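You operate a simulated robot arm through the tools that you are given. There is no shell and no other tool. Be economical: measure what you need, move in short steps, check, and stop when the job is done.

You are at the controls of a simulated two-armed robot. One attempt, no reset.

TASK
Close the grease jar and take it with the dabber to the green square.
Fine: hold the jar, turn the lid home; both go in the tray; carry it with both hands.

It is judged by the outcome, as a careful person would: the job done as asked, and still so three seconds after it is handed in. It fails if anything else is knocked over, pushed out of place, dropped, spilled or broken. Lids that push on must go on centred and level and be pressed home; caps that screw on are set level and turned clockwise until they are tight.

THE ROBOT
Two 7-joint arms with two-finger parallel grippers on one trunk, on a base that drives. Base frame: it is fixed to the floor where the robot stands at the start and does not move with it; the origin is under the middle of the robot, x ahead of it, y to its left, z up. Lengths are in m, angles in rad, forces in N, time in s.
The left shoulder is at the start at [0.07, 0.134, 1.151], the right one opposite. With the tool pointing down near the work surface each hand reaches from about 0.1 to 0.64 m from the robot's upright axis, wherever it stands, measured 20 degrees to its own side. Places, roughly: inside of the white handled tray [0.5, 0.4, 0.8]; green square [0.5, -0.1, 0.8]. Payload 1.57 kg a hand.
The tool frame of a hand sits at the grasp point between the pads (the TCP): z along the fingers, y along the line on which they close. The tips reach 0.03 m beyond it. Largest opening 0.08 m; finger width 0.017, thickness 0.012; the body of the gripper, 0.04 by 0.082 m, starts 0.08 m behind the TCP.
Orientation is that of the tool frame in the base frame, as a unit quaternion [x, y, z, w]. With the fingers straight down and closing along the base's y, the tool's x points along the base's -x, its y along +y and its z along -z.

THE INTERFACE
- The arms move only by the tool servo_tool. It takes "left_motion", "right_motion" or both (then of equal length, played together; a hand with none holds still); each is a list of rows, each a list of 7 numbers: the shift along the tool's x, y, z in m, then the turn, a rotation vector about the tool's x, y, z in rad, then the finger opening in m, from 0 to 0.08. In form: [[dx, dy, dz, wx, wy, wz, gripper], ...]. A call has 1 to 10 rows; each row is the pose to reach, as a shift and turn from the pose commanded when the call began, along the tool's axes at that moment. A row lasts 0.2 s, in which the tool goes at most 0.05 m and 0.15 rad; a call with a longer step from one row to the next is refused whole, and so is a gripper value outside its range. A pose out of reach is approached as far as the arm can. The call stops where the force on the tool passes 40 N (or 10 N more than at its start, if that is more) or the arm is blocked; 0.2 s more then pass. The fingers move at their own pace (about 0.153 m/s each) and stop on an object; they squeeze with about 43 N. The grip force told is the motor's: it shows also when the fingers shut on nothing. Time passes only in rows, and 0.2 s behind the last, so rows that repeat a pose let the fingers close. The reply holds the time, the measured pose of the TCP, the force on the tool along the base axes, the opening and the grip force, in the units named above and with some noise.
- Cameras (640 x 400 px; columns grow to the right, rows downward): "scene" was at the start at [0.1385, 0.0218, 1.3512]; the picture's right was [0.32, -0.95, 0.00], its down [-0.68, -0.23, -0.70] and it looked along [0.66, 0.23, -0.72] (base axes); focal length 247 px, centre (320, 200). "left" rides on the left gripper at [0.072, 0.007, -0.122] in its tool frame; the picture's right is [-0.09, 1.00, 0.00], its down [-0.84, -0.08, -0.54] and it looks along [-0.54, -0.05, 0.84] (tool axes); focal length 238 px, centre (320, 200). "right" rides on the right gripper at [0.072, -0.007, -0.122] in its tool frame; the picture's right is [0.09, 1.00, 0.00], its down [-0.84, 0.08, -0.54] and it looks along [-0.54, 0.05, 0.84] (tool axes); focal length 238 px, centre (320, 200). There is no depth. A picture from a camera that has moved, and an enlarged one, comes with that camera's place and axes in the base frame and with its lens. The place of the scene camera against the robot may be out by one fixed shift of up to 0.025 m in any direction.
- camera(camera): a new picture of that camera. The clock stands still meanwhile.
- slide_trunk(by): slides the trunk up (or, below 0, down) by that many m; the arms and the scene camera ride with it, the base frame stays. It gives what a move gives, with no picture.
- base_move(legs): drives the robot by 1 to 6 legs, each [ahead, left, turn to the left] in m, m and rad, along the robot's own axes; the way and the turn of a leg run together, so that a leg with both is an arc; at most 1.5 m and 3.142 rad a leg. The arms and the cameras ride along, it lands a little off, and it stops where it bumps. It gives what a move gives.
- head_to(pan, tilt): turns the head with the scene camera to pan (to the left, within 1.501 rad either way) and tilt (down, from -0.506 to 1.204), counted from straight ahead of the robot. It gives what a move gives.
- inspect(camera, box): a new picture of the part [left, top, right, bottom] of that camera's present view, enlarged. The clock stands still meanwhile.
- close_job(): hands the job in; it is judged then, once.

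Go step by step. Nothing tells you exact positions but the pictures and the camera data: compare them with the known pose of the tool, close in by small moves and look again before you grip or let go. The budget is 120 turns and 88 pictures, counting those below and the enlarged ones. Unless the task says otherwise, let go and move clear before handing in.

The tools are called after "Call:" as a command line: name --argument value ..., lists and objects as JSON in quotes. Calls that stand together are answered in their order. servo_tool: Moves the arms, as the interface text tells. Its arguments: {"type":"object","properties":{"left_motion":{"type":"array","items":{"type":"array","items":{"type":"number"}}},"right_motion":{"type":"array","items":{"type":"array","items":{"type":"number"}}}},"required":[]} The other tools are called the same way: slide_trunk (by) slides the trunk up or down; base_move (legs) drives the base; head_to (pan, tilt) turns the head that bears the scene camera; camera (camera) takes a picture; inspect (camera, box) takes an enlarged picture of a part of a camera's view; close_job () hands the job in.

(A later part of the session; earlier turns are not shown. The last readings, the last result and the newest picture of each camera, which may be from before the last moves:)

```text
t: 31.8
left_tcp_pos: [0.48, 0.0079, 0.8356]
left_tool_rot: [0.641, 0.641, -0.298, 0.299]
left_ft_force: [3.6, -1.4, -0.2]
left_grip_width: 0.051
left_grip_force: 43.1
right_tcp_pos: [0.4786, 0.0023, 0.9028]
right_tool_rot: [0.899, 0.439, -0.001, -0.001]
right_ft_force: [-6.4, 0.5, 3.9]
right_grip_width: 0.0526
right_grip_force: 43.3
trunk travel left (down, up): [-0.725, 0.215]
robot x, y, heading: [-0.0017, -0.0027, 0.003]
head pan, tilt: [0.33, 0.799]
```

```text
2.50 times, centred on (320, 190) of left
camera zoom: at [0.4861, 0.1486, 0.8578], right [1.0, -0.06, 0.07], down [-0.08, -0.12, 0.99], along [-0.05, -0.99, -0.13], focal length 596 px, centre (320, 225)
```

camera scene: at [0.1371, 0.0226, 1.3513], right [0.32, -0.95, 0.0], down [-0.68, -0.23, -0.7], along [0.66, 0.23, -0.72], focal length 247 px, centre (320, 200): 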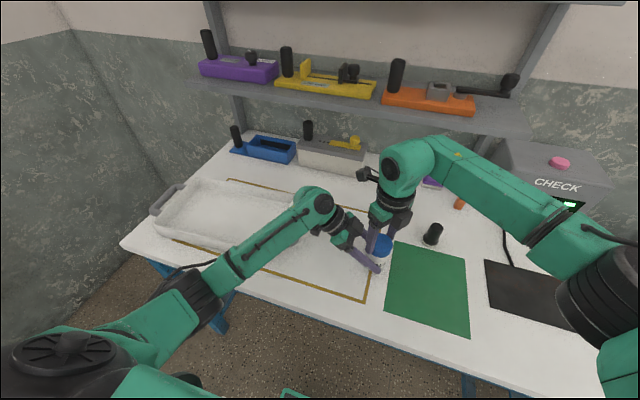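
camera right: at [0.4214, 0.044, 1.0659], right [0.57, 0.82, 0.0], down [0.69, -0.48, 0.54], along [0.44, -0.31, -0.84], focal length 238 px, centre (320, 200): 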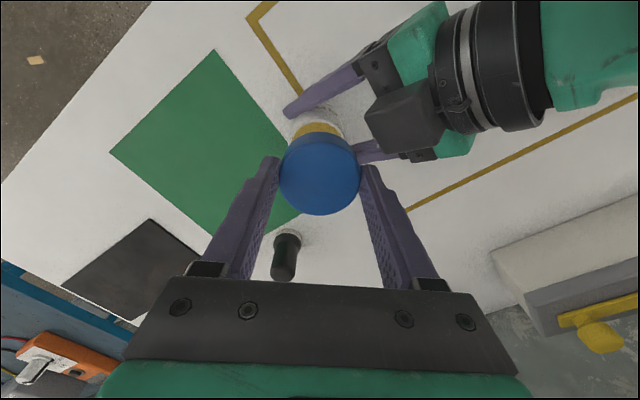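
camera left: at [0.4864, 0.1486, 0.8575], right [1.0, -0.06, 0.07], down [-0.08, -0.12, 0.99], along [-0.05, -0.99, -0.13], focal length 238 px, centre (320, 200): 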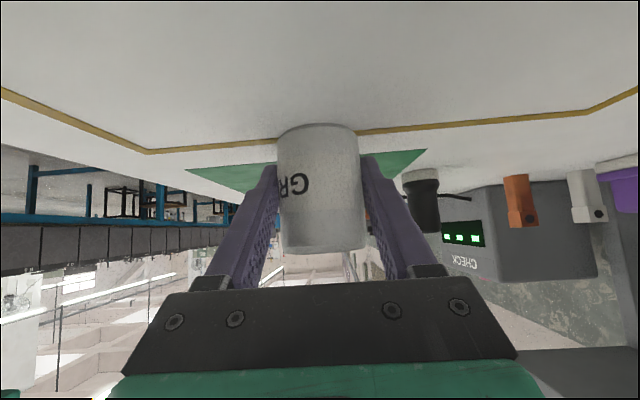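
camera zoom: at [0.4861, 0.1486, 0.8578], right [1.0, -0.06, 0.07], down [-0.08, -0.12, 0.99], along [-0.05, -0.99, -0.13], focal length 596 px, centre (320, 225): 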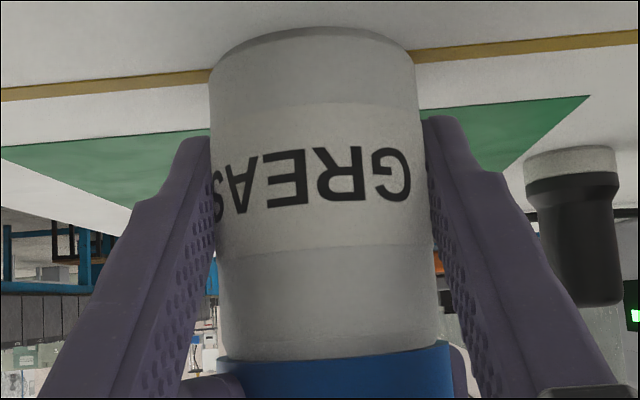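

The jar turned with the lid this time, which suggests the lid has come up tight. I'll release the lid, raise the right hand and inspect how it sits.

Call:
servo_tool --right_motion '[[0, 0, 0, 0, 0, 0, 0.06], [0, 0, 0, 0, 0, 0, 0.07], [0, 0, -0.03, 0, 0, 0, 0.07], [0, 0, -0.06, 0, 0, 0, 0.07], [0, 0, -0.1, 0, 0, 0, 0.07], [-0.0, 0, -0.1, 0, 0, -0.15, 0.07]]'

Call:
inspect --camera "scene" --box '[350, 220, 414, 280]'

Call:
inspect --camera "left" --box '[240, 110, 400, 290]'

Call:
inspect --camera "right" --box '[240, 50, 400, 210]'

```text
t: 33.2
left_tcp_pos: [0.4813, 0.0078, 0.8358]
left_tool_rot: [0.64, 0.642, -0.298, 0.3]
left_ft_force: [-1.0, 1.1, 3.6]
left_grip_width: 0.0507
left_grip_force: 42.9
right_tcp_pos: [0.4819, 0.0017, 1.0029]
right_tool_rot: [0.862, 0.506, -0.001, -0.002]
right_ft_force: [-0.6, 0.7, -0.4]
right_grip_width: 0.07
right_grip_force: 0.1
trunk travel left (down, up): [-0.725, 0.215]
robot x, y, heading: [-0.0001, -0.0009, 0.0]
head pan, tilt: [0.33, 0.799]
```

```text
6.67 times, centred on (382, 250) of scene
camera zoom: at [0.1378, 0.0218, 1.3513], right [0.32, -0.95, 0.0], down [-0.68, -0.23, -0.7], along [0.66, 0.23, -0.72], focal length 1647 px, centre (-93, -133)
```

zoom: 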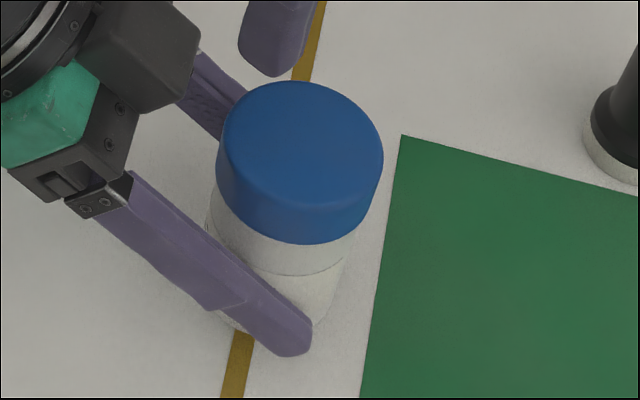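

```text
2.22 times, centred on (320, 200) of left
camera zoom: at [0.4861, 0.1487, 0.8578], right [1.0, -0.06, 0.07], down [-0.08, -0.12, 0.99], along [-0.05, -0.99, -0.13], focal length 530 px, centre (320, 200)
```

zoom: 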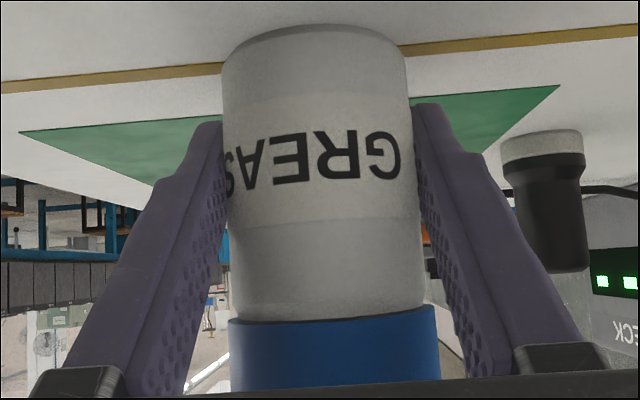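

```text
2.50 times, centred on (320, 130) of right
camera zoom: at [0.5107, 0.0683, 1.1245], right [0.91, -0.41, 0.0], down [-0.34, -0.77, 0.54], along [-0.22, -0.49, -0.84], focal length 596 px, centre (320, 375)
```

zoom: 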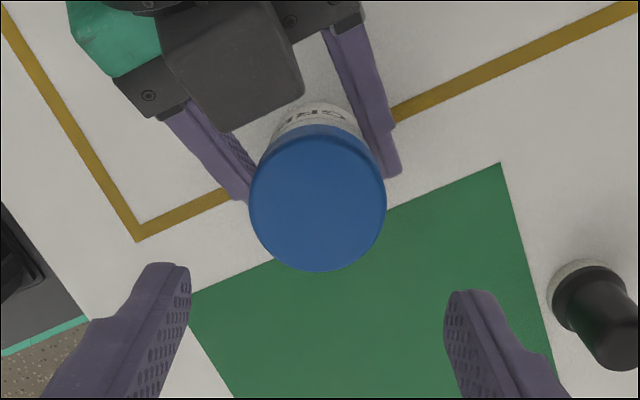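

I need to know how far down the lid sits, so I'll zoom in on the lid–jar joint from both views.

Call:
inspect --camera "left" --box '[284, 200, 364, 280]'

Call:
inspect --camera "scene" --box '[364, 228, 404, 268]'

```text
5.00 times, centred on (324, 240) of left
camera zoom: at [0.4861, 0.1487, 0.8578], right [1.0, -0.06, 0.07], down [-0.08, -0.12, 0.99], along [-0.05, -0.99, -0.13], focal length 1192 px, centre (300, 0)
```

zoom: 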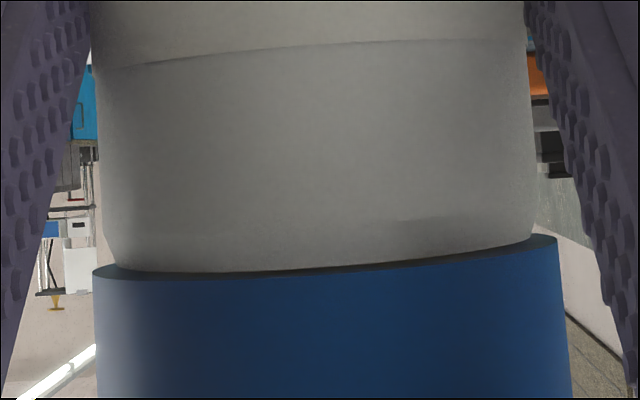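

```text
10.00 times, centred on (384, 248) of scene
camera zoom: at [0.1378, 0.0218, 1.3513], right [0.32, -0.95, 0.0], down [-0.68, -0.23, -0.7], along [0.66, 0.23, -0.72], focal length 2470 px, centre (-320, -280)
```

zoom: 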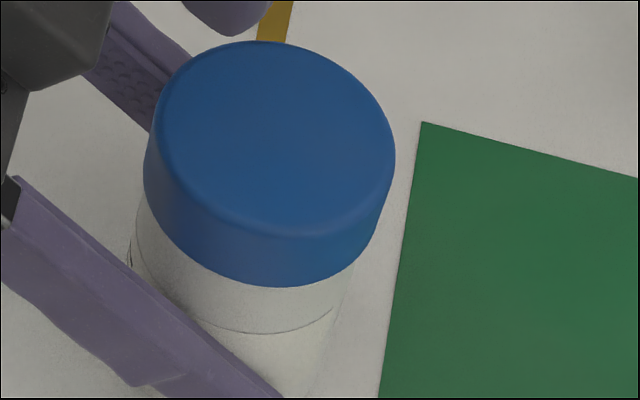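

The geometry is ambiguous, so I'll measure the lid top by touch with the closed right fingers.

Call:
servo_tool --right_motion '[[0, 0, 0.03, 0, 0, 0, 0.02], [0, 0, 0.06, 0, 0, 0, 0.0], [0, 0, 0.075, 0, 0, 0, 0.0], [0, 0, 0.078, 0, 0, 0, 0.0], [0, 0, 0.081, 0, 0, 0, 0.0], [0, 0, 0.084, 0, 0, 0, 0.0], [0, 0, 0.084, 0, 0, 0, 0.0]]'

```text
t: 34.8
left_tcp_pos: [0.4798, 0.0086, 0.835]
left_tool_rot: [0.641, 0.642, -0.298, 0.299]
left_ft_force: [11.6, 2.8, -9.7]
left_grip_width: 0.051
left_grip_force: 42.9
right_tcp_pos: [0.4801, 0.0014, 0.9209]
right_tool_rot: [0.863, 0.505, 0.0, -0.002]
right_ft_force: [-3.7, -8.4, 35.1]
right_grip_width: 0.0
right_grip_force: 21.4
trunk travel left (down, up): [-0.725, 0.215]
robot x, y, heading: [-0.0002, -0.0027, 0.004]
head pan, tilt: [0.33, 0.799]
```

Contact puts the lid top at about z 0.891. I'll regrip the lid, turn a little further and see whether jar and lid move as one.

Call:
servo_tool --right_motion '[[0, 0, -0.02, 0, 0, 0, 0.02], [0, 0, -0.02, 0, 0, 0, 0.068], [0, 0, -0.02, 0, 0, -0.14, 0.068], [0, 0, -0.01, 0, 0, -0.28, 0.068], [0, 0, -0.0, 0, 0, -0.42, 0.068], [0, 0, 0.008, 0, 0, -0.56, 0.068], [0, 0, 0.014, 0, 0, -0.7, 0.068], [0, 0, 0.017, 0, 0, -0.84, 0.068], [0, 0, 0.017, 0, 0, -0.84, 0.05], [0, 0, 0.017, 0, 0, -0.84, 0.04]]'

Call:
inspect --camera "right" --box '[220, 90, 420, 250]'

Call:
inspect --camera "left" --box '[260, 160, 380, 280]'

```text
t: 37.0
left_tcp_pos: [0.4801, 0.0075, 0.836]
left_tool_rot: [0.64, 0.641, -0.299, 0.3]
left_ft_force: [1.2, 0.0, 2.6]
left_grip_width: 0.0508
left_grip_force: 43.3
right_tcp_pos: [0.4804, 0.0009, 0.9002]
right_tool_rot: [0.581, 0.814, 0.001, -0.001]
right_ft_force: [-0.5, -0.6, 1.4]
right_grip_width: 0.0528
right_grip_force: 43.3
trunk travel left (down, up): [-0.725, 0.215]
robot x, y, heading: [-0.0008, 0.0013, -0.001]
head pan, tilt: [0.33, 0.799]
```

```text
2.50 times, centred on (320, 170) of right
camera zoom: at [0.4512, 0.0672, 1.0235], right [0.91, 0.41, 0.0], down [0.35, -0.77, 0.54], along [0.22, -0.49, -0.84], focal length 596 px, centre (320, 275)
```

zoom: 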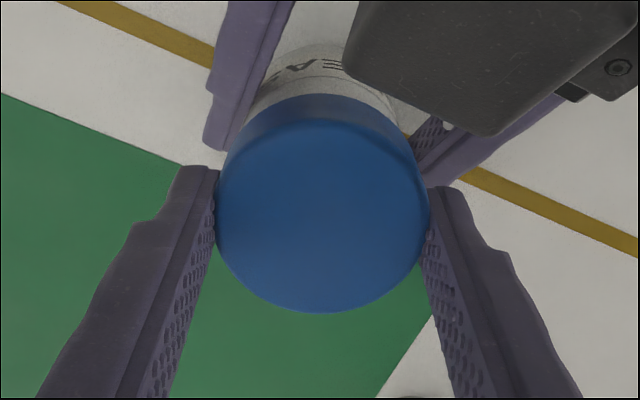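

```text
3.33 times, centred on (320, 220) of left
camera zoom: at [0.4862, 0.1485, 0.8578], right [1.0, -0.06, 0.07], down [-0.08, -0.12, 0.99], along [-0.05, -0.99, -0.13], focal length 794 px, centre (320, 133)
```

zoom: 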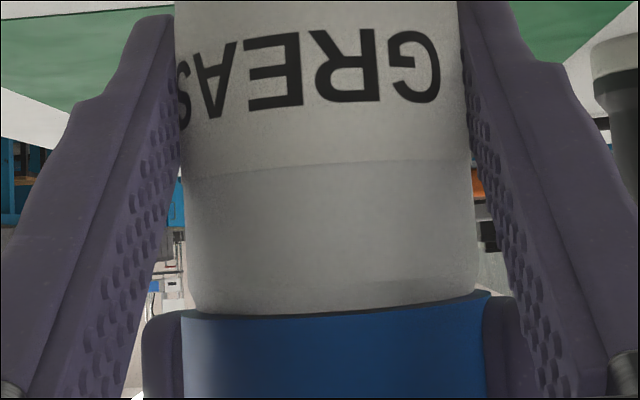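

Now a gentle pull test: lift the lid by 3 mm and see whether it holds on the jar.

Call:
servo_tool --right_motion '[[0, 0, -0.0015, 0, 0, 0, 0.04], [0, 0, -0.003, 0, 0, 0, 0.04], [0, 0, -0.003, 0, 0, 0, 0.04]]'

Call:
inspect --camera "left" --box '[260, 160, 380, 280]'

```text
t: 37.8
left_tcp_pos: [0.4812, 0.0069, 0.8365]
left_tool_rot: [0.641, 0.639, -0.3, 0.301]
left_ft_force: [-1.8, -0.8, 17.2]
left_grip_width: 0.0509
left_grip_force: 42.8
right_tcp_pos: [0.4803, 0.0009, 0.9029]
right_tool_rot: [0.583, 0.813, -0.001, -0.001]
right_ft_force: [1.3, 0.0, -17.3]
right_grip_width: 0.0527
right_grip_force: 43.0
trunk travel left (down, up): [-0.725, 0.215]
robot x, y, heading: [0.0028, -0.0008, -0.002]
head pan, tilt: [0.33, 0.799]
```

```text
3.33 times, centred on (320, 220) of left
camera zoom: at [0.4869, 0.1481, 0.8584], right [1.0, -0.06, 0.07], down [-0.08, -0.12, 0.99], along [-0.05, -0.99, -0.12], focal length 794 px, centre (320, 133)
```

zoom: 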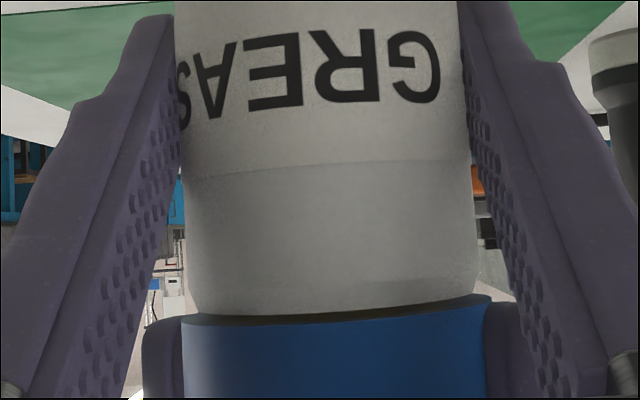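

It holds against 17 N, so the thread is engaged. I'll go back down and turn further to confirm it is tight.

Call:
servo_tool --right_motion '[[0, 0, 0.003, 0, 0, 0, 0.04], [0, 0, 0.0035, 0, 0, 0, 0.04], [0, 0, 0.0035, 0, 0, 0.12, 0.04], [0, 0, 0.0035, 0, 0, 0.24, 0.04], [0, 0, 0.0035, 0, 0, 0.36, 0.04], [0, 0, 0.0035, 0, 0, 0.48, 0.04], [0, 0, 0.0035, 0, 0, 0.6, 0.04], [0, 0, 0.0035, 0, 0, 0.72, 0.04]]'

Call:
inspect --camera "left" --box '[260, 160, 380, 280]'

```text
t: 39.6
left_tcp_pos: [0.4798, 0.0087, 0.8344]
left_tool_rot: [0.64, 0.642, -0.298, 0.299]
left_ft_force: [12.3, -5.4, -5.4]
left_grip_width: 0.0509
left_grip_force: 42.9
right_tcp_pos: [0.4793, 0.0014, 0.9017]
right_tool_rot: [0.831, 0.556, -0.001, -0.003]
right_ft_force: [-12.7, 6.1, 6.1]
right_grip_width: 0.0526
right_grip_force: 43.1
trunk travel left (down, up): [-0.725, 0.215]
robot x, y, heading: [0.0015, -0.0004, -0.004]
head pan, tilt: [0.33, 0.799]
```

```text
3.33 times, centred on (320, 220) of left
camera zoom: at [0.4864, 0.1483, 0.857], right [1.0, -0.06, 0.07], down [-0.08, -0.12, 0.99], along [-0.05, -0.99, -0.13], focal length 794 px, centre (320, 133)
```

zoom: 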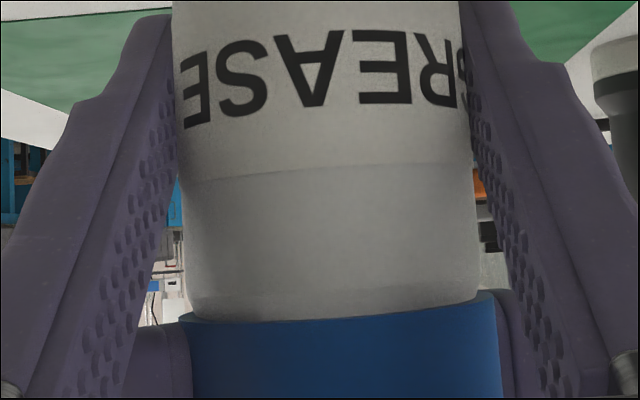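

Jar and lid turn as one, so the lid is tight. Next I release the lid with the right hand, raise it and move it aside.

Call:
servo_tool --right_motion '[[0, 0, 0, 0, 0, 0, 0.06], [0, 0, 0, 0, 0, 0, 0.07], [0, 0, -0.03, 0, 0, -0.12, 0.07], [0, 0, -0.07, 0, 0, -0.26, 0.07], [0, 0, -0.11, 0, 0, -0.4, 0.07], [0, 0, -0.15, 0, 0, -0.54, 0.07], [0, 0, -0.15, 0, 0, -0.68, 0.07], [0, 0, -0.15, 0, 0, -0.82, 0.07], [0, 0, -0.15, 0, 0, -0.96, 0.07], [0, 0, -0.15, 0, 0, -1.1, 0.07]]'

Call:
camera --camera "scene"

```text
t: 41.8
left_tcp_pos: [0.48, 0.0089, 0.8368]
left_tool_rot: [0.641, 0.641, -0.298, 0.298]
left_ft_force: [0.0, -0.3, -1.1]
left_grip_width: 0.0508
left_grip_force: 43.4
right_tcp_pos: [0.4812, -0.0005, 1.0506]
right_tool_rot: [0.416, 0.909, 0.001, -0.002]
right_ft_force: [0.0, 0.2, -1.1]
right_grip_width: 0.07
right_grip_force: 0.0
trunk travel left (down, up): [-0.725, 0.215]
robot x, y, heading: [-0.0018, -0.0016, 0.001]
head pan, tilt: [0.33, 0.799]
```

```text
45 pictures are left
camera scene: at [0.1388, 0.0217, 1.3512], right [0.32, -0.95, 0.0], down [-0.68, -0.23, -0.7], along [0.66, 0.23, -0.72], focal length 247 px, centre (320, 200)
```

scene: 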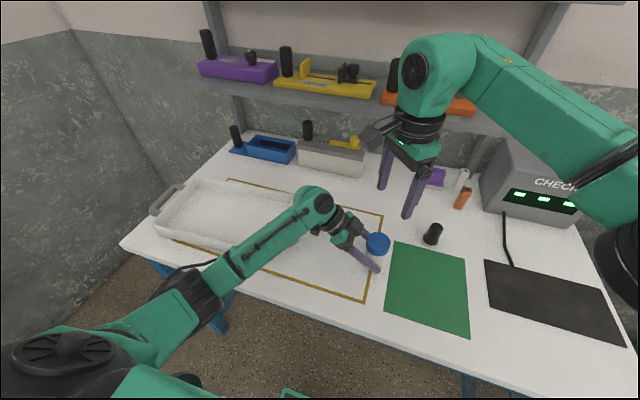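

Now I lift the jar with the left hand and carry it over the tray.

Call:
servo_tool --left_motion '[[-0.023, 0, -0.0193, 0, 0, 0, 0.03], [-0.046, 0, -0.0386, 0, 0, 0, 0.03], [-0.069, 0, -0.0579, 0, 0, 0, 0.03], [-0.0407, 0, -0.0916, 0, 0, 0, 0.03], [-0.0124, 0, -0.1253, 0, 0, 0, 0.03], [0.0159, 0, -0.159, 0, 0, 0, 0.03], [0.0442, 0, -0.1927, 0, 0, 0, 0.03], [0.0725, 0, -0.2264, 0, 0, 0, 0.03], [0.1008, 0, -0.2601, 0, 0, 0, 0.03], [0.1291, 0, -0.2938, 0, 0, 0, 0.03]]'

Call:
servo_tool --left_motion '[[0.0135, 0, -0.0161, 0, 0, 0, 0.03], [0.027, 0, -0.0322, 0, 0, 0, 0.03], [0.027, 0, -0.0322, 0, 0, 0, 0.03]]'

Call:
camera --camera "scene"

Call:
camera --camera "left"

```text
t: 44.0
left_tcp_pos: [0.478, 0.3171, 0.9249]
left_tool_rot: [0.64, 0.641, -0.299, 0.3]
left_ft_force: [0.0, -0.4, -1.5]
left_grip_width: 0.0507
left_grip_force: 42.7
right_tcp_pos: [0.4818, 0.0005, 1.0496]
right_tool_rot: [0.418, 0.908, 0.0, -0.002]
right_ft_force: [-0.2, 0.4, 0.3]
right_grip_width: 0.0699
right_grip_force: 0.1
trunk travel left (down, up): [-0.725, 0.215]
robot x, y, heading: [-0.0008, -0.0002, 0.003]
head pan, tilt: [0.33, 0.799]
```

```text
t: 44.8
left_tcp_pos: [0.4788, 0.3573, 0.9275]
left_tool_rot: [0.641, 0.64, -0.299, 0.3]
left_ft_force: [0.1, -1.3, -1.3]
left_grip_width: 0.0509
left_grip_force: 43.2
right_tcp_pos: [0.4813, 0.0012, 1.0495]
right_tool_rot: [0.418, 0.909, -0.001, -0.002]
right_ft_force: [-0.7, 0.0, 0.1]
right_grip_width: 0.07
right_grip_force: 0.0
trunk travel left (down, up): [-0.725, 0.215]
robot x, y, heading: [-0.0039, 0.0008, 0.001]
head pan, tilt: [0.33, 0.799]
```

```text
44 pictures are left
camera scene: at [0.1385, 0.0214, 1.3512], right [0.32, -0.95, 0.0], down [-0.68, -0.23, -0.7], along [0.66, 0.23, -0.72], focal length 247 px, centre (320, 200)
```

scene: 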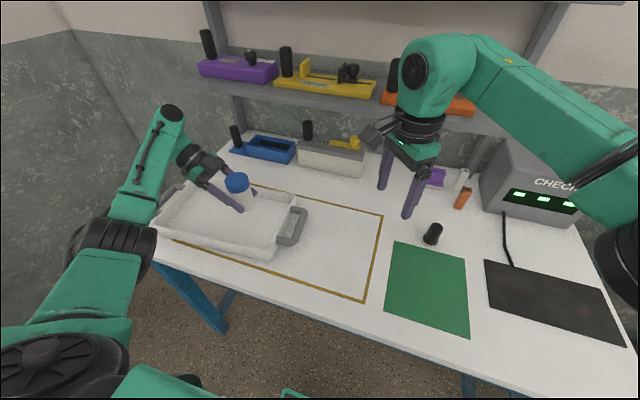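

```text
43 pictures are left
camera left: at [0.4846, 0.4978, 0.949], right [1.0, -0.06, 0.07], down [-0.08, -0.12, 0.99], along [-0.05, -0.99, -0.13], focal length 238 px, centre (320, 200)
```

left: 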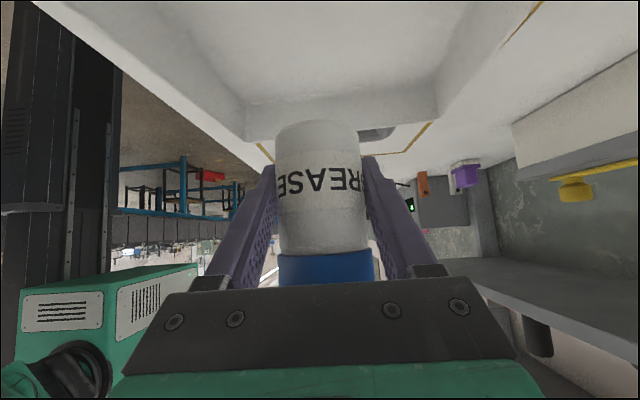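

The jar is over the tray floor. I'll lower it gently.

Call:
servo_tool --left_motion '[[0.023, 0, 0.0193, 0, 0, 0, 0.03], [0.046, 0, 0.0386, 0, 0, 0, 0.03], [0.0575, 0, 0.0482, 0, 0, 0, 0.03], [0.0613, 0, 0.0514, 0, 0, 0, 0.03], [0.0613, 0, 0.0514, 0, 0, 0, 0.03]]'

Call:
servo_tool --left_motion '[[0.0015, 0, 0.0013, 0, 0, 0, 0.03], [0.003, 0, 0.0026, 0, 0, 0, 0.03], [0.003, 0, 0.0026, 0, 0, 0, 0.03]]'

Call:
inspect --camera "left" --box '[200, 60, 440, 260]'

```text
t: 46.0
left_tcp_pos: [0.478, 0.3576, 0.845]
left_tool_rot: [0.641, 0.641, -0.299, 0.299]
left_ft_force: [0.2, -0.5, -0.7]
left_grip_width: 0.051
left_grip_force: 43.0
right_tcp_pos: [0.4802, 0.0018, 1.0498]
right_tool_rot: [0.419, 0.908, 0.0, -0.002]
right_ft_force: [-0.3, 0.1, 0.2]
right_grip_width: 0.07
right_grip_force: 0.0
trunk travel left (down, up): [-0.725, 0.215]
robot x, y, heading: [0.0004, -0.0003, 0.0]
head pan, tilt: [0.33, 0.799]
```

```text
t: 46.8
left_tcp_pos: [0.4792, 0.3585, 0.8397]
left_tool_rot: [0.641, 0.641, -0.298, 0.299]
left_ft_force: [0.8, -0.2, -2.5]
left_grip_width: 0.0509
left_grip_force: 43.1
right_tcp_pos: [0.482, 0.0012, 1.0499]
right_tool_rot: [0.418, 0.909, 0.0, -0.002]
right_ft_force: [0.3, 0.6, 0.4]
right_grip_width: 0.0698
right_grip_force: 0.0
trunk travel left (down, up): [-0.725, 0.215]
robot x, y, heading: [-0.0016, 0.0014, 0.001]
head pan, tilt: [0.33, 0.799]
```

```text
2.00 times, centred on (320, 160) of left
camera zoom: at [0.4857, 0.4986, 0.8636], right [1.0, -0.06, 0.07], down [-0.08, -0.12, 0.99], along [-0.05, -0.99, -0.13], focal length 477 px, centre (320, 280)
```

zoom: 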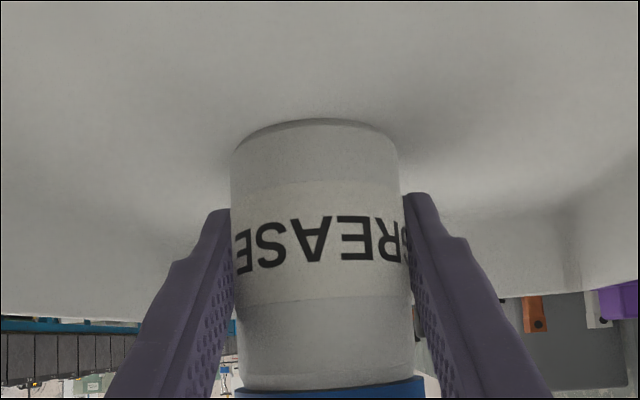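

It is almost on the floor. I'll go a little lower until contact shows.

Call:
servo_tool --left_motion '[[0.0012, 0, 0.001, 0, 0, 0, 0.03], [0.0012, 0, 0.001, 0, 0, 0, 0.03]]'

Call:
servo_tool --left_motion '[[0.0012, 0, 0.001, 0, 0, 0, 0.03], [0.0012, 0, 0.001, 0, 0, 0, 0.03]]'

```text
t: 47.4
left_tcp_pos: [0.4798, 0.3563, 0.8414]
left_tool_rot: [0.641, 0.641, -0.298, 0.3]
left_ft_force: [1.8, 3.9, 11.5]
left_grip_width: 0.0509
left_grip_force: 42.6
right_tcp_pos: [0.4804, 0.0002, 1.0508]
right_tool_rot: [0.418, 0.909, 0.0, -0.001]
right_ft_force: [0.3, -0.1, -0.6]
right_grip_width: 0.0701
right_grip_force: 0.0
trunk travel left (down, up): [-0.725, 0.215]
robot x, y, heading: [0.0002, -0.0014, -0.003]
head pan, tilt: [0.33, 0.799]
```

```text
t: 48.0
left_tcp_pos: [0.478, 0.3562, 0.8415]
left_tool_rot: [0.642, 0.64, -0.296, 0.301]
left_ft_force: [6.3, 5.8, 23.8]
left_grip_width: 0.051
left_grip_force: 42.7
right_tcp_pos: [0.4796, -0.0001, 1.051]
right_tool_rot: [0.418, 0.909, 0.0, -0.001]
right_ft_force: [-0.4, -0.9, 0.4]
right_grip_width: 0.0701
right_grip_force: 0.1
trunk travel left (down, up): [-0.725, 0.215]
robot x, y, heading: [-0.0003, -0.0007, -0.002]
head pan, tilt: [0.33, 0.799]
```

The jar stands on the tray floor. I'll release the pressure, open, and back out along the finger axis and up.

Call:
servo_tool --left_motion '[[-0.0015, 0, -0.0013, 0, 0, 0, 0.03], [-0.0015, 0, -0.0013, 0, 0, 0, 0.06], [-0.0015, 0, -0.0013, 0, 0, 0, 0.08], [-0.0015, 0, -0.0013, 0, 0, 0, 0.08], [-0.012, 0, -0.03, 0, 0, 0, 0.08], [-0.022, 0, -0.06, 0, 0, 0, 0.08], [-0.042, 0, -0.09, 0, 0, 0, 0.08], [-0.072, 0, -0.12, 0, 0, 0, 0.08], [-0.102, 0, -0.15, 0, 0, 0, 0.08], [-0.132, 0, -0.18, 0, 0, 0, 0.08]]'

Call:
camera --camera "scene"

Call:
camera --camera "left"

```text
t: 50.2
left_tcp_pos: [0.4825, 0.393, 1.0454]
left_tool_rot: [0.646, 0.637, -0.296, 0.299]
left_ft_force: [-0.5, -0.7, 0.5]
left_grip_width: 0.0801
left_grip_force: 0.0
left hand out of reach, approached as far as the arm can: row 6, 7, 8, 9, 10
right_tcp_pos: [0.4811, 0.0, 1.0498]
right_tool_rot: [0.418, 0.909, 0.0, -0.002]
right_ft_force: [0.4, -0.1, -0.5]
right_grip_width: 0.0701
right_grip_force: 0.1
trunk travel left (down, up): [-0.725, 0.215]
robot x, y, heading: [-0.0024, -0.0043, 0.003]
head pan, tilt: [0.33, 0.799]
```

```text
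41 pictures are left
camera scene: at [0.1383, 0.0208, 1.3512], right [0.32, -0.95, 0.0], down [-0.68, -0.23, -0.7], along [0.66, 0.23, -0.72], focal length 247 px, centre (320, 200)
```

scene: 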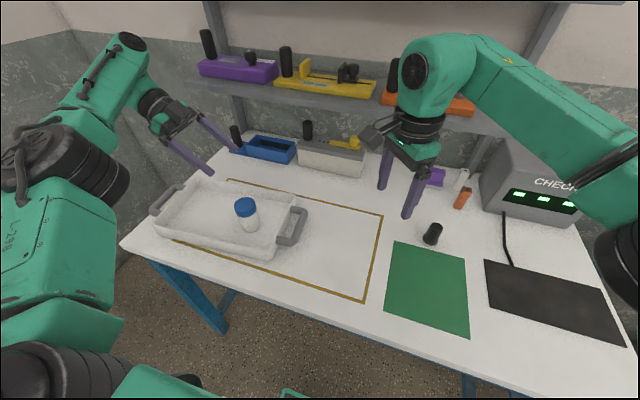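

```text
40 pictures are left
camera left: at [0.4893, 0.5331, 1.0683], right [0.99, -0.07, 0.08], down [-0.09, -0.13, 0.99], along [-0.06, -0.99, -0.13], focal length 238 px, centre (320, 200)
```

left: 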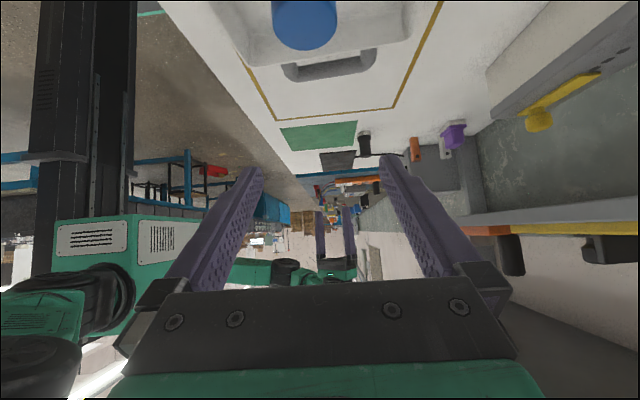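

The closed jar stands in the tray. Next is the dabber: I'll bring the right hand above it and look.

Call:
servo_tool --right_motion '[[-0.03, 0, 0.01, 0, 0, -0.12, 0.07], [-0.06, 0, 0.025, 0, 0, -0.24, 0.07], [-0.09, 0, 0.04, 0, 0, -0.36, 0.07], [-0.12, 0, 0.055, 0, 0, -0.48, 0.07], [-0.15, -0.001, 0.07, 0, 0, -0.6, 0.07], [-0.1767, -0.001, 0.08, 0, 0, -0.66, 0.07], [-0.1767, -0.001, 0.08, 0, 0, -0.66, 0.07]]'

Call:
camera --camera "right"

```text
t: 51.8
left_tcp_pos: [0.4812, 0.3928, 1.0452]
left_tool_rot: [0.646, 0.637, -0.297, 0.298]
left_ft_force: [0.2, 0.6, 0.2]
left_grip_width: 0.0798
left_grip_force: 0.0
right_tcp_pos: [0.5951, -0.1346, 0.9701]
right_tool_rot: [0.101, 0.995, 0.001, -0.002]
right_ft_force: [-0.7, -0.2, 0.4]
right_grip_width: 0.0699
right_grip_force: 0.0
trunk travel left (down, up): [-0.725, 0.215]
robot x, y, heading: [0.0002, -0.0018, -0.003]
head pan, tilt: [0.33, 0.799]
```

```text
39 pictures are left
camera right: at [0.525, -0.1266, 1.0919], right [0.11, 0.99, 0.0], down [0.84, -0.09, 0.54], along [0.54, -0.06, -0.84], focal length 238 px, centre (320, 200)
```

right: 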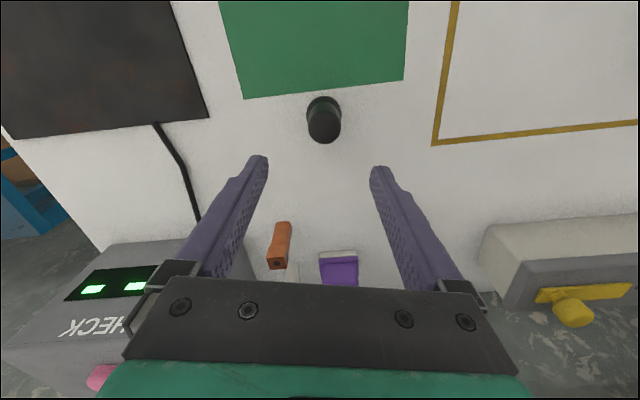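

The dabber axis is near (0.583, -0.131). I'll shift onto it, lower part way and check.

Call:
servo_tool --right_motion '[[0.0125, 0.001, 0.02, 0, 0, 0, 0.07], [0.0125, 0.001, 0.04, 0, 0, 0, 0.07], [0.0125, 0.001, 0.04, 0, 0, 0, 0.07]]'

Call:
inspect --camera "right" --box '[220, 60, 420, 220]'

Call:
inspect --camera "scene" --box '[380, 170, 480, 260]'

```text
t: 52.6
left_tcp_pos: [0.4813, 0.3931, 1.0444]
left_tool_rot: [0.647, 0.637, -0.297, 0.297]
left_ft_force: [0.9, 0.7, -0.3]
left_grip_width: 0.08
left_grip_force: 0.0
right_tcp_pos: [0.584, -0.1304, 0.9289]
right_tool_rot: [0.102, 0.995, 0.0, -0.001]
right_ft_force: [-0.3, 0.0, 0.4]
right_grip_width: 0.07
right_grip_force: 0.1
trunk travel left (down, up): [-0.725, 0.215]
robot x, y, heading: [-0.0036, 0.0001, -0.001]
head pan, tilt: [0.33, 0.799]
```

```text
2.50 times, centred on (320, 140) of right
camera zoom: at [0.5124, -0.122, 1.0511], right [0.11, 0.99, 0.0], down [0.84, -0.09, 0.54], along [0.54, -0.06, -0.84], focal length 596 px, centre (320, 350)
```

zoom: 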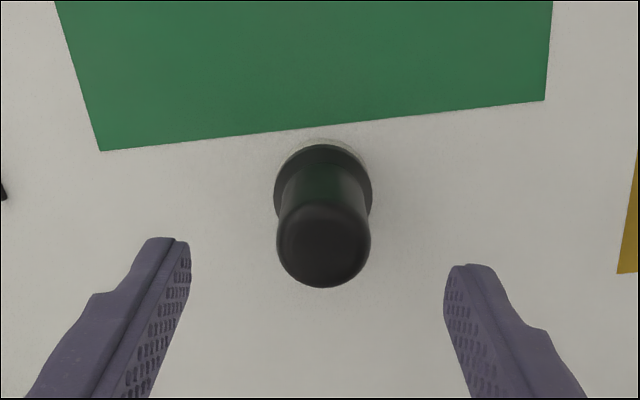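

```text
4.44 times, centred on (430, 215) of scene
camera zoom: at [0.1384, 0.022, 1.3512], right [0.32, -0.95, 0.0], down [-0.68, -0.23, -0.7], along [0.66, 0.23, -0.72], focal length 1098 px, centre (-169, 133)
```

zoom: 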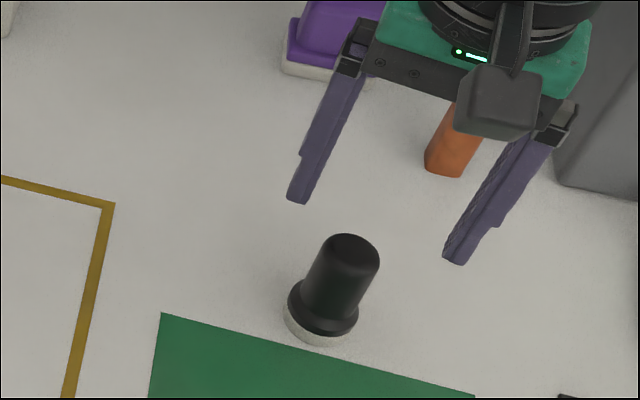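

The dabber axis is at (0.588, -0.130) with its top at z 0.868. I'll go down over the handle and close on it.

Call:
servo_tool --right_motion '[[-0.0036, 0.002, 0.02, 0, 0, 0, 0.07], [-0.0036, 0.002, 0.045, 0, 0, 0, 0.07], [-0.0036, 0.002, 0.065, 0, 0, 0, 0.07], [-0.0036, 0.002, 0.077, 0, 0, 0, 0.07], [-0.0036, 0.002, 0.077, 0, 0, 0, 0.05], [-0.0036, 0.002, 0.077, 0, 0, 0, 0.035], [-0.0036, 0.002, 0.077, 0, 0, 0, 0.02], [-0.0036, 0.002, 0.077, 0, 0, 0, 0.02]]'

Call:
camera --camera "right"

```text
t: 54.4
left_tcp_pos: [0.4818, 0.3928, 1.0438]
left_tool_rot: [0.646, 0.637, -0.297, 0.298]
left_ft_force: [0.3, 0.3, 0.3]
left_grip_width: 0.0801
left_grip_force: 0.1
right_tcp_pos: [0.5849, -0.1297, 0.8525]
right_tool_rot: [0.101, 0.995, 0.0, -0.001]
right_ft_force: [0.4, -0.5, 0.2]
right_grip_width: 0.0306
right_grip_force: 39.5
trunk travel left (down, up): [-0.725, 0.215]
robot x, y, heading: [-0.0008, 0.0001, 0.001]
head pan, tilt: [0.33, 0.799]
```

```text
36 pictures are left
camera right: at [0.5137, -0.1207, 0.9755], right [0.11, 0.99, 0.0], down [0.84, -0.09, 0.54], along [0.54, -0.06, -0.84], focal length 238 px, centre (320, 200)
```

right: 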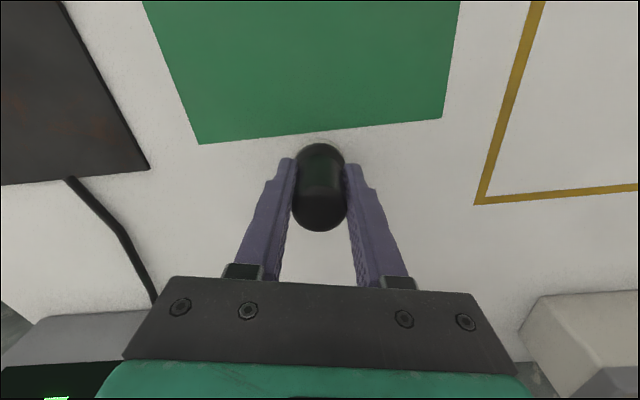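

The dabber is gripped. I'll lift it straight up while turning the left hand back to pointing down.

Call:
servo_tool --left_motion '[[0, 0, 0, -0.0568, 0.0568, -0.1219, 0.08], [0, 0, 0, -0.1136, 0.1136, -0.2438, 0.08], [0, 0, 0, -0.1705, 0.1705, -0.3657, 0.08], [0, 0, 0, -0.2273, 0.2273, -0.4876, 0.08], [0, 0, 0, -0.2842, 0.2842, -0.6095, 0.08], [0, 0, 0, -0.341, 0.341, -0.7314, 0.08], [0, 0, 0, -0.3978, 0.3978, -0.8533, 0.08], [0, 0, 0, -0.4547, 0.4547, -0.9752, 0.08], [0, 0, 0, -0.5115, 0.5115, -1.0971, 0.08], [0, 0, 0, -0.5683, 0.5683, -1.219, 0.08]]' --right_motion '[[0, 0, -0.02, 0, 0, 0, 0.02], [0, 0, -0.04, 0, 0, 0, 0.02], [0, 0, -0.06, 0, 0, 0, 0.02], [0, 0, -0.08, 0, 0, 0, 0.02], [0, 0, -0.1, 0, 0, 0, 0.02], [0, 0, -0.12, 0, 0, 0, 0.02], [0, 0, -0.13, 0, 0, 0, 0.02], [0.03, 0, -0.14, 0, 0, 0, 0.02], [0.06, 0, -0.14, 0, 0, 0, 0.02], [0.09, 0, -0.14, 0, 0, 0, 0.02]]'

Call:
servo_tool --left_motion '[[0, 0, 0, -0.0568, 0.0568, -0.1219, 0.08], [0, 0, 0, -0.1136, 0.1136, -0.2438, 0.08], [0, 0, 0, -0.1136, 0.1136, -0.2438, 0.08]]'

Call:
camera --camera "scene"

```text
t: 56.6
left_tcp_pos: [0.4802, 0.3919, 1.0443]
left_tool_rot: [0.119, 0.99, -0.056, 0.056]
left_ft_force: [-1.0, -0.3, 0.5]
left_grip_width: 0.08
left_grip_force: 0.1
right_tcp_pos: [0.4986, -0.1103, 0.9924]
right_tool_rot: [0.102, 0.995, 0.001, -0.002]
right_ft_force: [0.3, 0.1, -0.6]
right_grip_width: 0.0305
right_grip_force: 39.9
trunk travel left (down, up): [-0.725, 0.215]
robot x, y, heading: [-0.0009, 0.0017, -0.0]
head pan, tilt: [0.33, 0.799]
```

```text
t: 57.4
left_tcp_pos: [0.4796, 0.3917, 1.0426]
left_tool_rot: [-0.001, 1.0, 0.001, -0.001]
left_ft_force: [-0.4, 0.0, 0.5]
left_grip_width: 0.0801
left_grip_force: 0.0
right_tcp_pos: [0.4983, -0.1103, 0.9921]
right_tool_rot: [0.101, 0.995, 0.0, -0.002]
right_ft_force: [0.4, -0.4, -0.6]
right_grip_width: 0.0307
right_grip_force: 40.4
trunk travel left (down, up): [-0.725, 0.215]
robot x, y, heading: [-0.003, -0.0014, 0.002]
head pan, tilt: [0.33, 0.799]
```

```text
35 pictures are left
camera scene: at [0.1384, 0.0222, 1.3512], right [0.32, -0.95, 0.0], down [-0.68, -0.23, -0.7], along [0.66, 0.23, -0.72], focal length 247 px, centre (320, 200)
```

scene: 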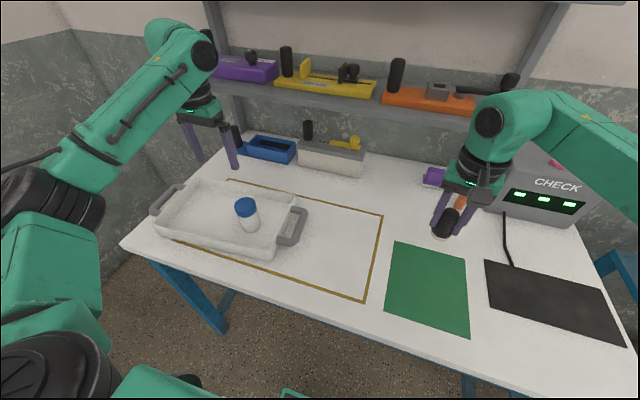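

The dabber is lifted and both hands are clear. I'll drive the robot left by 0.43 m to face the tray.

Call:
base_move --legs '[[0, 0.43, 0]]'

Call:
camera --camera "right"

Call:
camera --camera "left"

```text
t: 60.0
left_tcp_pos: [0.4736, 0.8207, 1.0427]
left_tool_rot: [-0.005, 1.0, 0.001, 0.0]
left_ft_force: [-0.1, -1.1, -0.1]
left_grip_width: 0.0798
left_grip_force: 0.1
right_tcp_pos: [0.497, 0.318, 0.9927]
right_tool_rot: [0.096, 0.995, 0.001, -0.001]
right_ft_force: [-0.4, 0.5, -0.5]
right_grip_width: 0.0304
right_grip_force: 39.3
trunk travel left (down, up): [-0.725, 0.215]
robot x, y, heading: [-0.0051, 0.4262, 0.013]
head pan, tilt: [0.33, 0.799]
```

```text
34 pictures are left
camera right: at [0.4264, 0.3257, 1.1149], right [0.1, 0.99, 0.0], down [0.84, -0.09, 0.54], along [0.54, -0.05, -0.84], focal length 238 px, centre (320, 200)
```

right: 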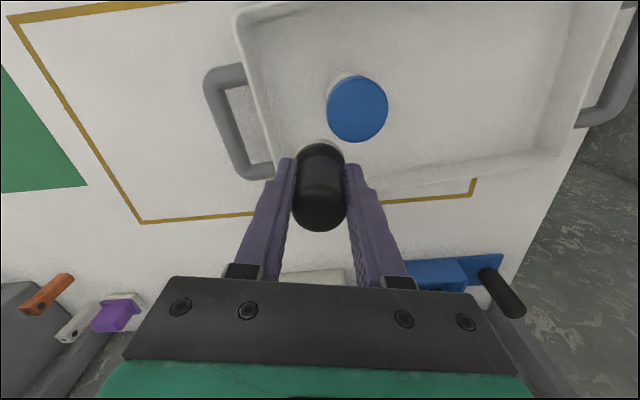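

```text
33 pictures are left
camera left: at [0.4021, 0.8276, 1.1647], right [0.08, 1.0, 0.0], down [0.84, -0.07, 0.54], along [0.54, -0.04, -0.84], focal length 238 px, centre (320, 200)
```

left: 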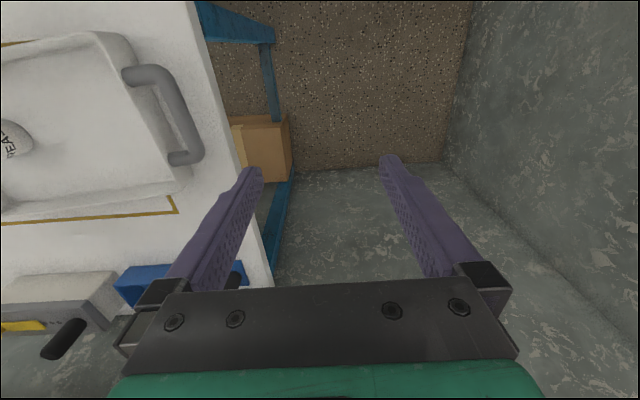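

The tray is well in view: its centre is near (0.477, 0.427) and the handle bars near y 0.21 and 0.645. I'll carry the dabber over to about (0.485, 0.47), left of the jar, and lower it.

Call:
servo_tool --right_motion '[[0.0102, 0.0367, 0, 0, 0, 0, 0.02], [0.0204, 0.0734, 0, 0, 0, 0, 0.02], [0.0305, 0.11, 0, 0, 0, 0, 0.02], [0.0407, 0.1467, 0, 0, 0, 0, 0.02], [0.0407, 0.1467, 0.035, 0, 0, 0, 0.02], [0.0407, 0.1467, 0.07, 0, 0, 0, 0.02], [0.0407, 0.1467, 0.07, 0, 0, 0, 0.02]]'

Call:
camera --camera "scene"

Call:
camera --camera "right"

```text
t: 61.6
left_tcp_pos: [0.4742, 0.8224, 1.0425]
left_tool_rot: [-0.005, 1.0, 0.001, 0.0]
left_ft_force: [0.2, 0.0, 0.3]
left_grip_width: 0.0803
left_grip_force: 0.0
right_tcp_pos: [0.4844, 0.4708, 0.9233]
right_tool_rot: [0.096, 0.995, -0.001, 0.0]
right_ft_force: [0.2, 0.0, -0.4]
right_grip_width: 0.0303
right_grip_force: 40.2
trunk travel left (down, up): [-0.725, 0.215]
robot x, y, heading: [0.0005, 0.4234, 0.015]
head pan, tilt: [0.33, 0.799]
```

```text
32 pictures are left
camera scene: at [0.136, 0.4485, 1.3513], right [0.33, -0.94, 0.0], down [-0.68, -0.24, -0.7], along [0.66, 0.23, -0.72], focal length 247 px, centre (320, 200)
```

scene: 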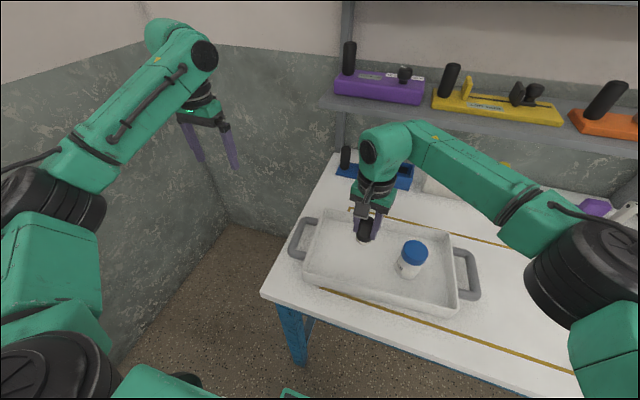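

```text
31 pictures are left
camera right: at [0.4124, 0.4776, 1.0465], right [0.1, 0.99, 0.0], down [0.84, -0.08, 0.54], along [0.54, -0.05, -0.84], focal length 238 px, centre (320, 200)
```

right: 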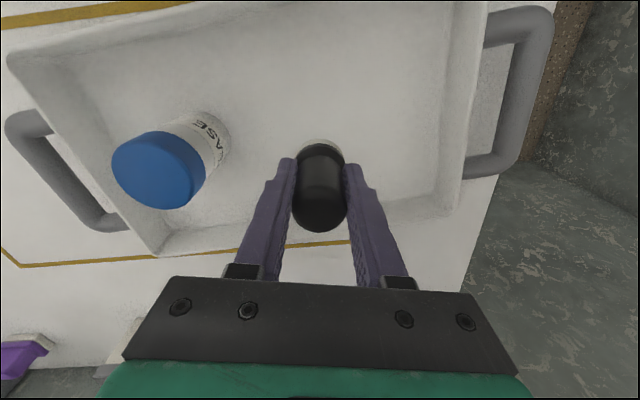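

The dabber is clear of the jar, over open tray floor. I'll lower it until it touches.

Call:
servo_tool --right_motion '[[0, 0, 0.03, 0, 0, 0, 0.02], [0, 0, 0.055, 0, 0, 0, 0.02], [0, 0, 0.061, 0, 0, 0, 0.02], [0, 0, 0.063, 0, 0, 0, 0.02], [0, 0, 0.063, 0, 0, 0, 0.02]]'

Call:
servo_tool --right_motion '[[0, 0, 0.0015, 0, 0, 0, 0.02], [0, 0, 0.0015, 0, 0, 0, 0.02]]'

```text
t: 62.8
left_tcp_pos: [0.4746, 0.8219, 1.0431]
left_tool_rot: [-0.005, 1.0, 0.0, -0.001]
left_ft_force: [-0.5, -0.5, 0.4]
left_grip_width: 0.0799
left_grip_force: 0.1
right_tcp_pos: [0.4853, 0.472, 0.8598]
right_tool_rot: [0.096, 0.995, 0.0, -0.002]
right_ft_force: [0.1, 0.5, -0.2]
right_grip_width: 0.0306
right_grip_force: 39.8
trunk travel left (down, up): [-0.725, 0.215]
robot x, y, heading: [-0.0017, 0.4227, 0.01]
head pan, tilt: [0.33, 0.799]
```

```text
t: 63.4
left_tcp_pos: [0.4749, 0.8216, 1.0436]
left_tool_rot: [-0.005, 1.0, 0.001, 0.0]
left_ft_force: [0.1, 0.6, 0.1]
left_grip_width: 0.0798
left_grip_force: 0.1
right_tcp_pos: [0.4866, 0.4719, 0.8588]
right_tool_rot: [0.096, 0.995, -0.001, -0.002]
right_ft_force: [1.5, -0.7, 3.3]
right_grip_width: 0.0306
right_grip_force: 39.8
trunk travel left (down, up): [-0.725, 0.215]
robot x, y, heading: [-0.0019, 0.4268, 0.008]
head pan, tilt: [0.33, 0.799]
```

The dabber is touching the floor. I'll open, rise clear and check both items.

Call:
servo_tool --right_motion '[[0, 0, 0.0004, 0, 0, 0, 0.02], [0, 0, 0.0004, 0, 0, 0, 0.045], [0, 0, 0.0004, 0, 0, 0, 0.06], [0, 0, 0.0004, 0, 0, 0, 0.06], [0, 0, -0.03, 0, 0, 0, 0.06], [0, 0, -0.07, 0, 0, 0, 0.06], [0, 0, -0.11, 0, 0, 0, 0.06], [0, 0, -0.15, 0, 0, 0, 0.06], [0, 0, -0.15, 0, 0, 0, 0.06]]'

Call:
camera --camera "right"

```text
t: 65.4
left_tcp_pos: [0.4747, 0.8213, 1.0428]
left_tool_rot: [-0.005, 1.0, -0.001, 0.0]
left_ft_force: [-0.5, 0.6, -0.5]
left_grip_width: 0.0798
left_grip_force: 0.1
right_tcp_pos: [0.4865, 0.4683, 1.0089]
right_tool_rot: [0.097, 0.995, 0.0, -0.002]
right_ft_force: [0.1, -0.8, 0.1]
right_grip_width: 0.0598
right_grip_force: 0.1
trunk travel left (down, up): [-0.725, 0.215]
robot x, y, heading: [0.0009, 0.4276, 0.009]
head pan, tilt: [0.33, 0.799]
```

```text
30 pictures are left
camera right: at [0.4158, 0.4766, 1.1316], right [0.1, 0.99, 0.0], down [0.84, -0.09, 0.54], along [0.54, -0.05, -0.84], focal length 238 px, centre (320, 200)
```

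right: 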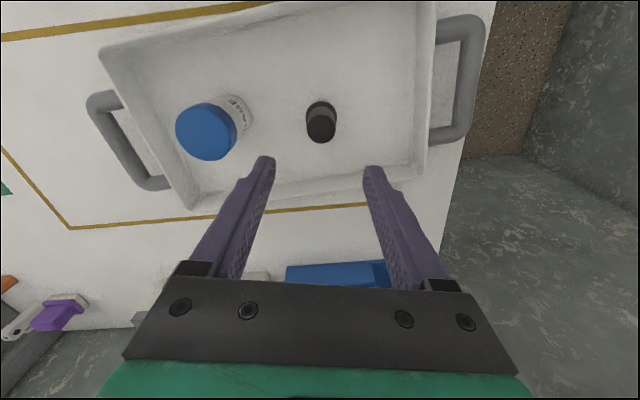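

Both stand well in the tray. Now I'll bring both hands above the tray's handle bars, near (0.490, 0.206) and (0.465, 0.640), and align them with its slight yaw.

Call:
servo_tool --left_motion '[[0.0019, -0.0302, 0.015, 0, 0, -0.01, 0.06], [0.0038, -0.0605, 0.03, 0, 0, -0.02, 0.06], [0.0057, -0.0907, 0.045, 0, 0, -0.03, 0.06], [0.0075, -0.1209, 0.06, 0, 0, -0.04, 0.06], [0.0094, -0.1512, 0.075, 0, 0, -0.05, 0.06], [0.0113, -0.1814, 0.09, 0, 0, -0.05, 0.06], [0.0113, -0.1814, 0.09, 0, 0, -0.05, 0.06]]' --right_motion '[[-0.009, -0.0427, 0, 0, 0, -0.04, 0.06], [-0.0181, -0.0854, 0, 0, 0, -0.08, 0.06], [-0.0271, -0.1282, 0, 0, 0, -0.12, 0.06], [-0.0361, -0.1709, 0.005, 0, 0, -0.17, 0.06], [-0.0452, -0.2136, 0.03, 0, 0, -0.21, 0.06], [-0.0542, -0.2563, 0.05, 0, 0, -0.25, 0.06], [-0.0542, -0.2563, 0.05, 0, 0, -0.25, 0.06]]'

Call:
inspect --camera "right" --box '[200, 50, 440, 210]'

Call:
inspect --camera "left" --box '[200, 50, 440, 210]'

```text
refused: row 5 steps farther than a row can; nothing moved
```

```text
2.50 times, centred on (320, 130) of right
camera zoom: at [0.4158, 0.4766, 1.1316], right [0.1, 0.99, 0.0], down [0.84, -0.09, 0.54], along [0.54, -0.05, -0.84], focal length 596 px, centre (320, 375)
```

zoom: 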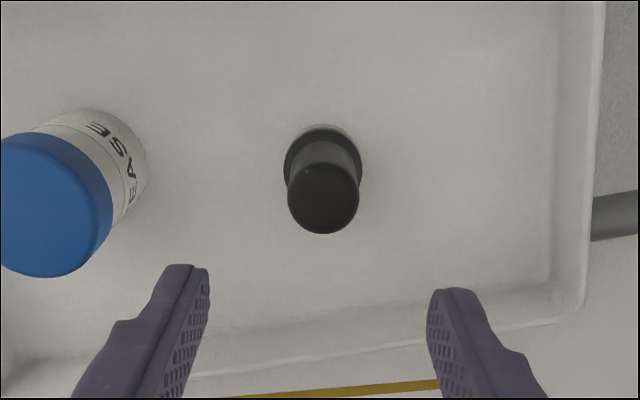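

```text
2.50 times, centred on (320, 130) of left
camera zoom: at [0.4024, 0.8283, 1.1643], right [0.08, 1.0, 0.0], down [0.84, -0.07, 0.54], along [0.54, -0.04, -0.84], focal length 596 px, centre (320, 375)
```

zoom: 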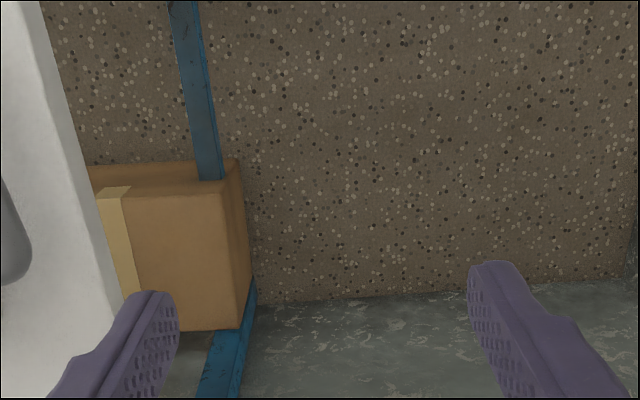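

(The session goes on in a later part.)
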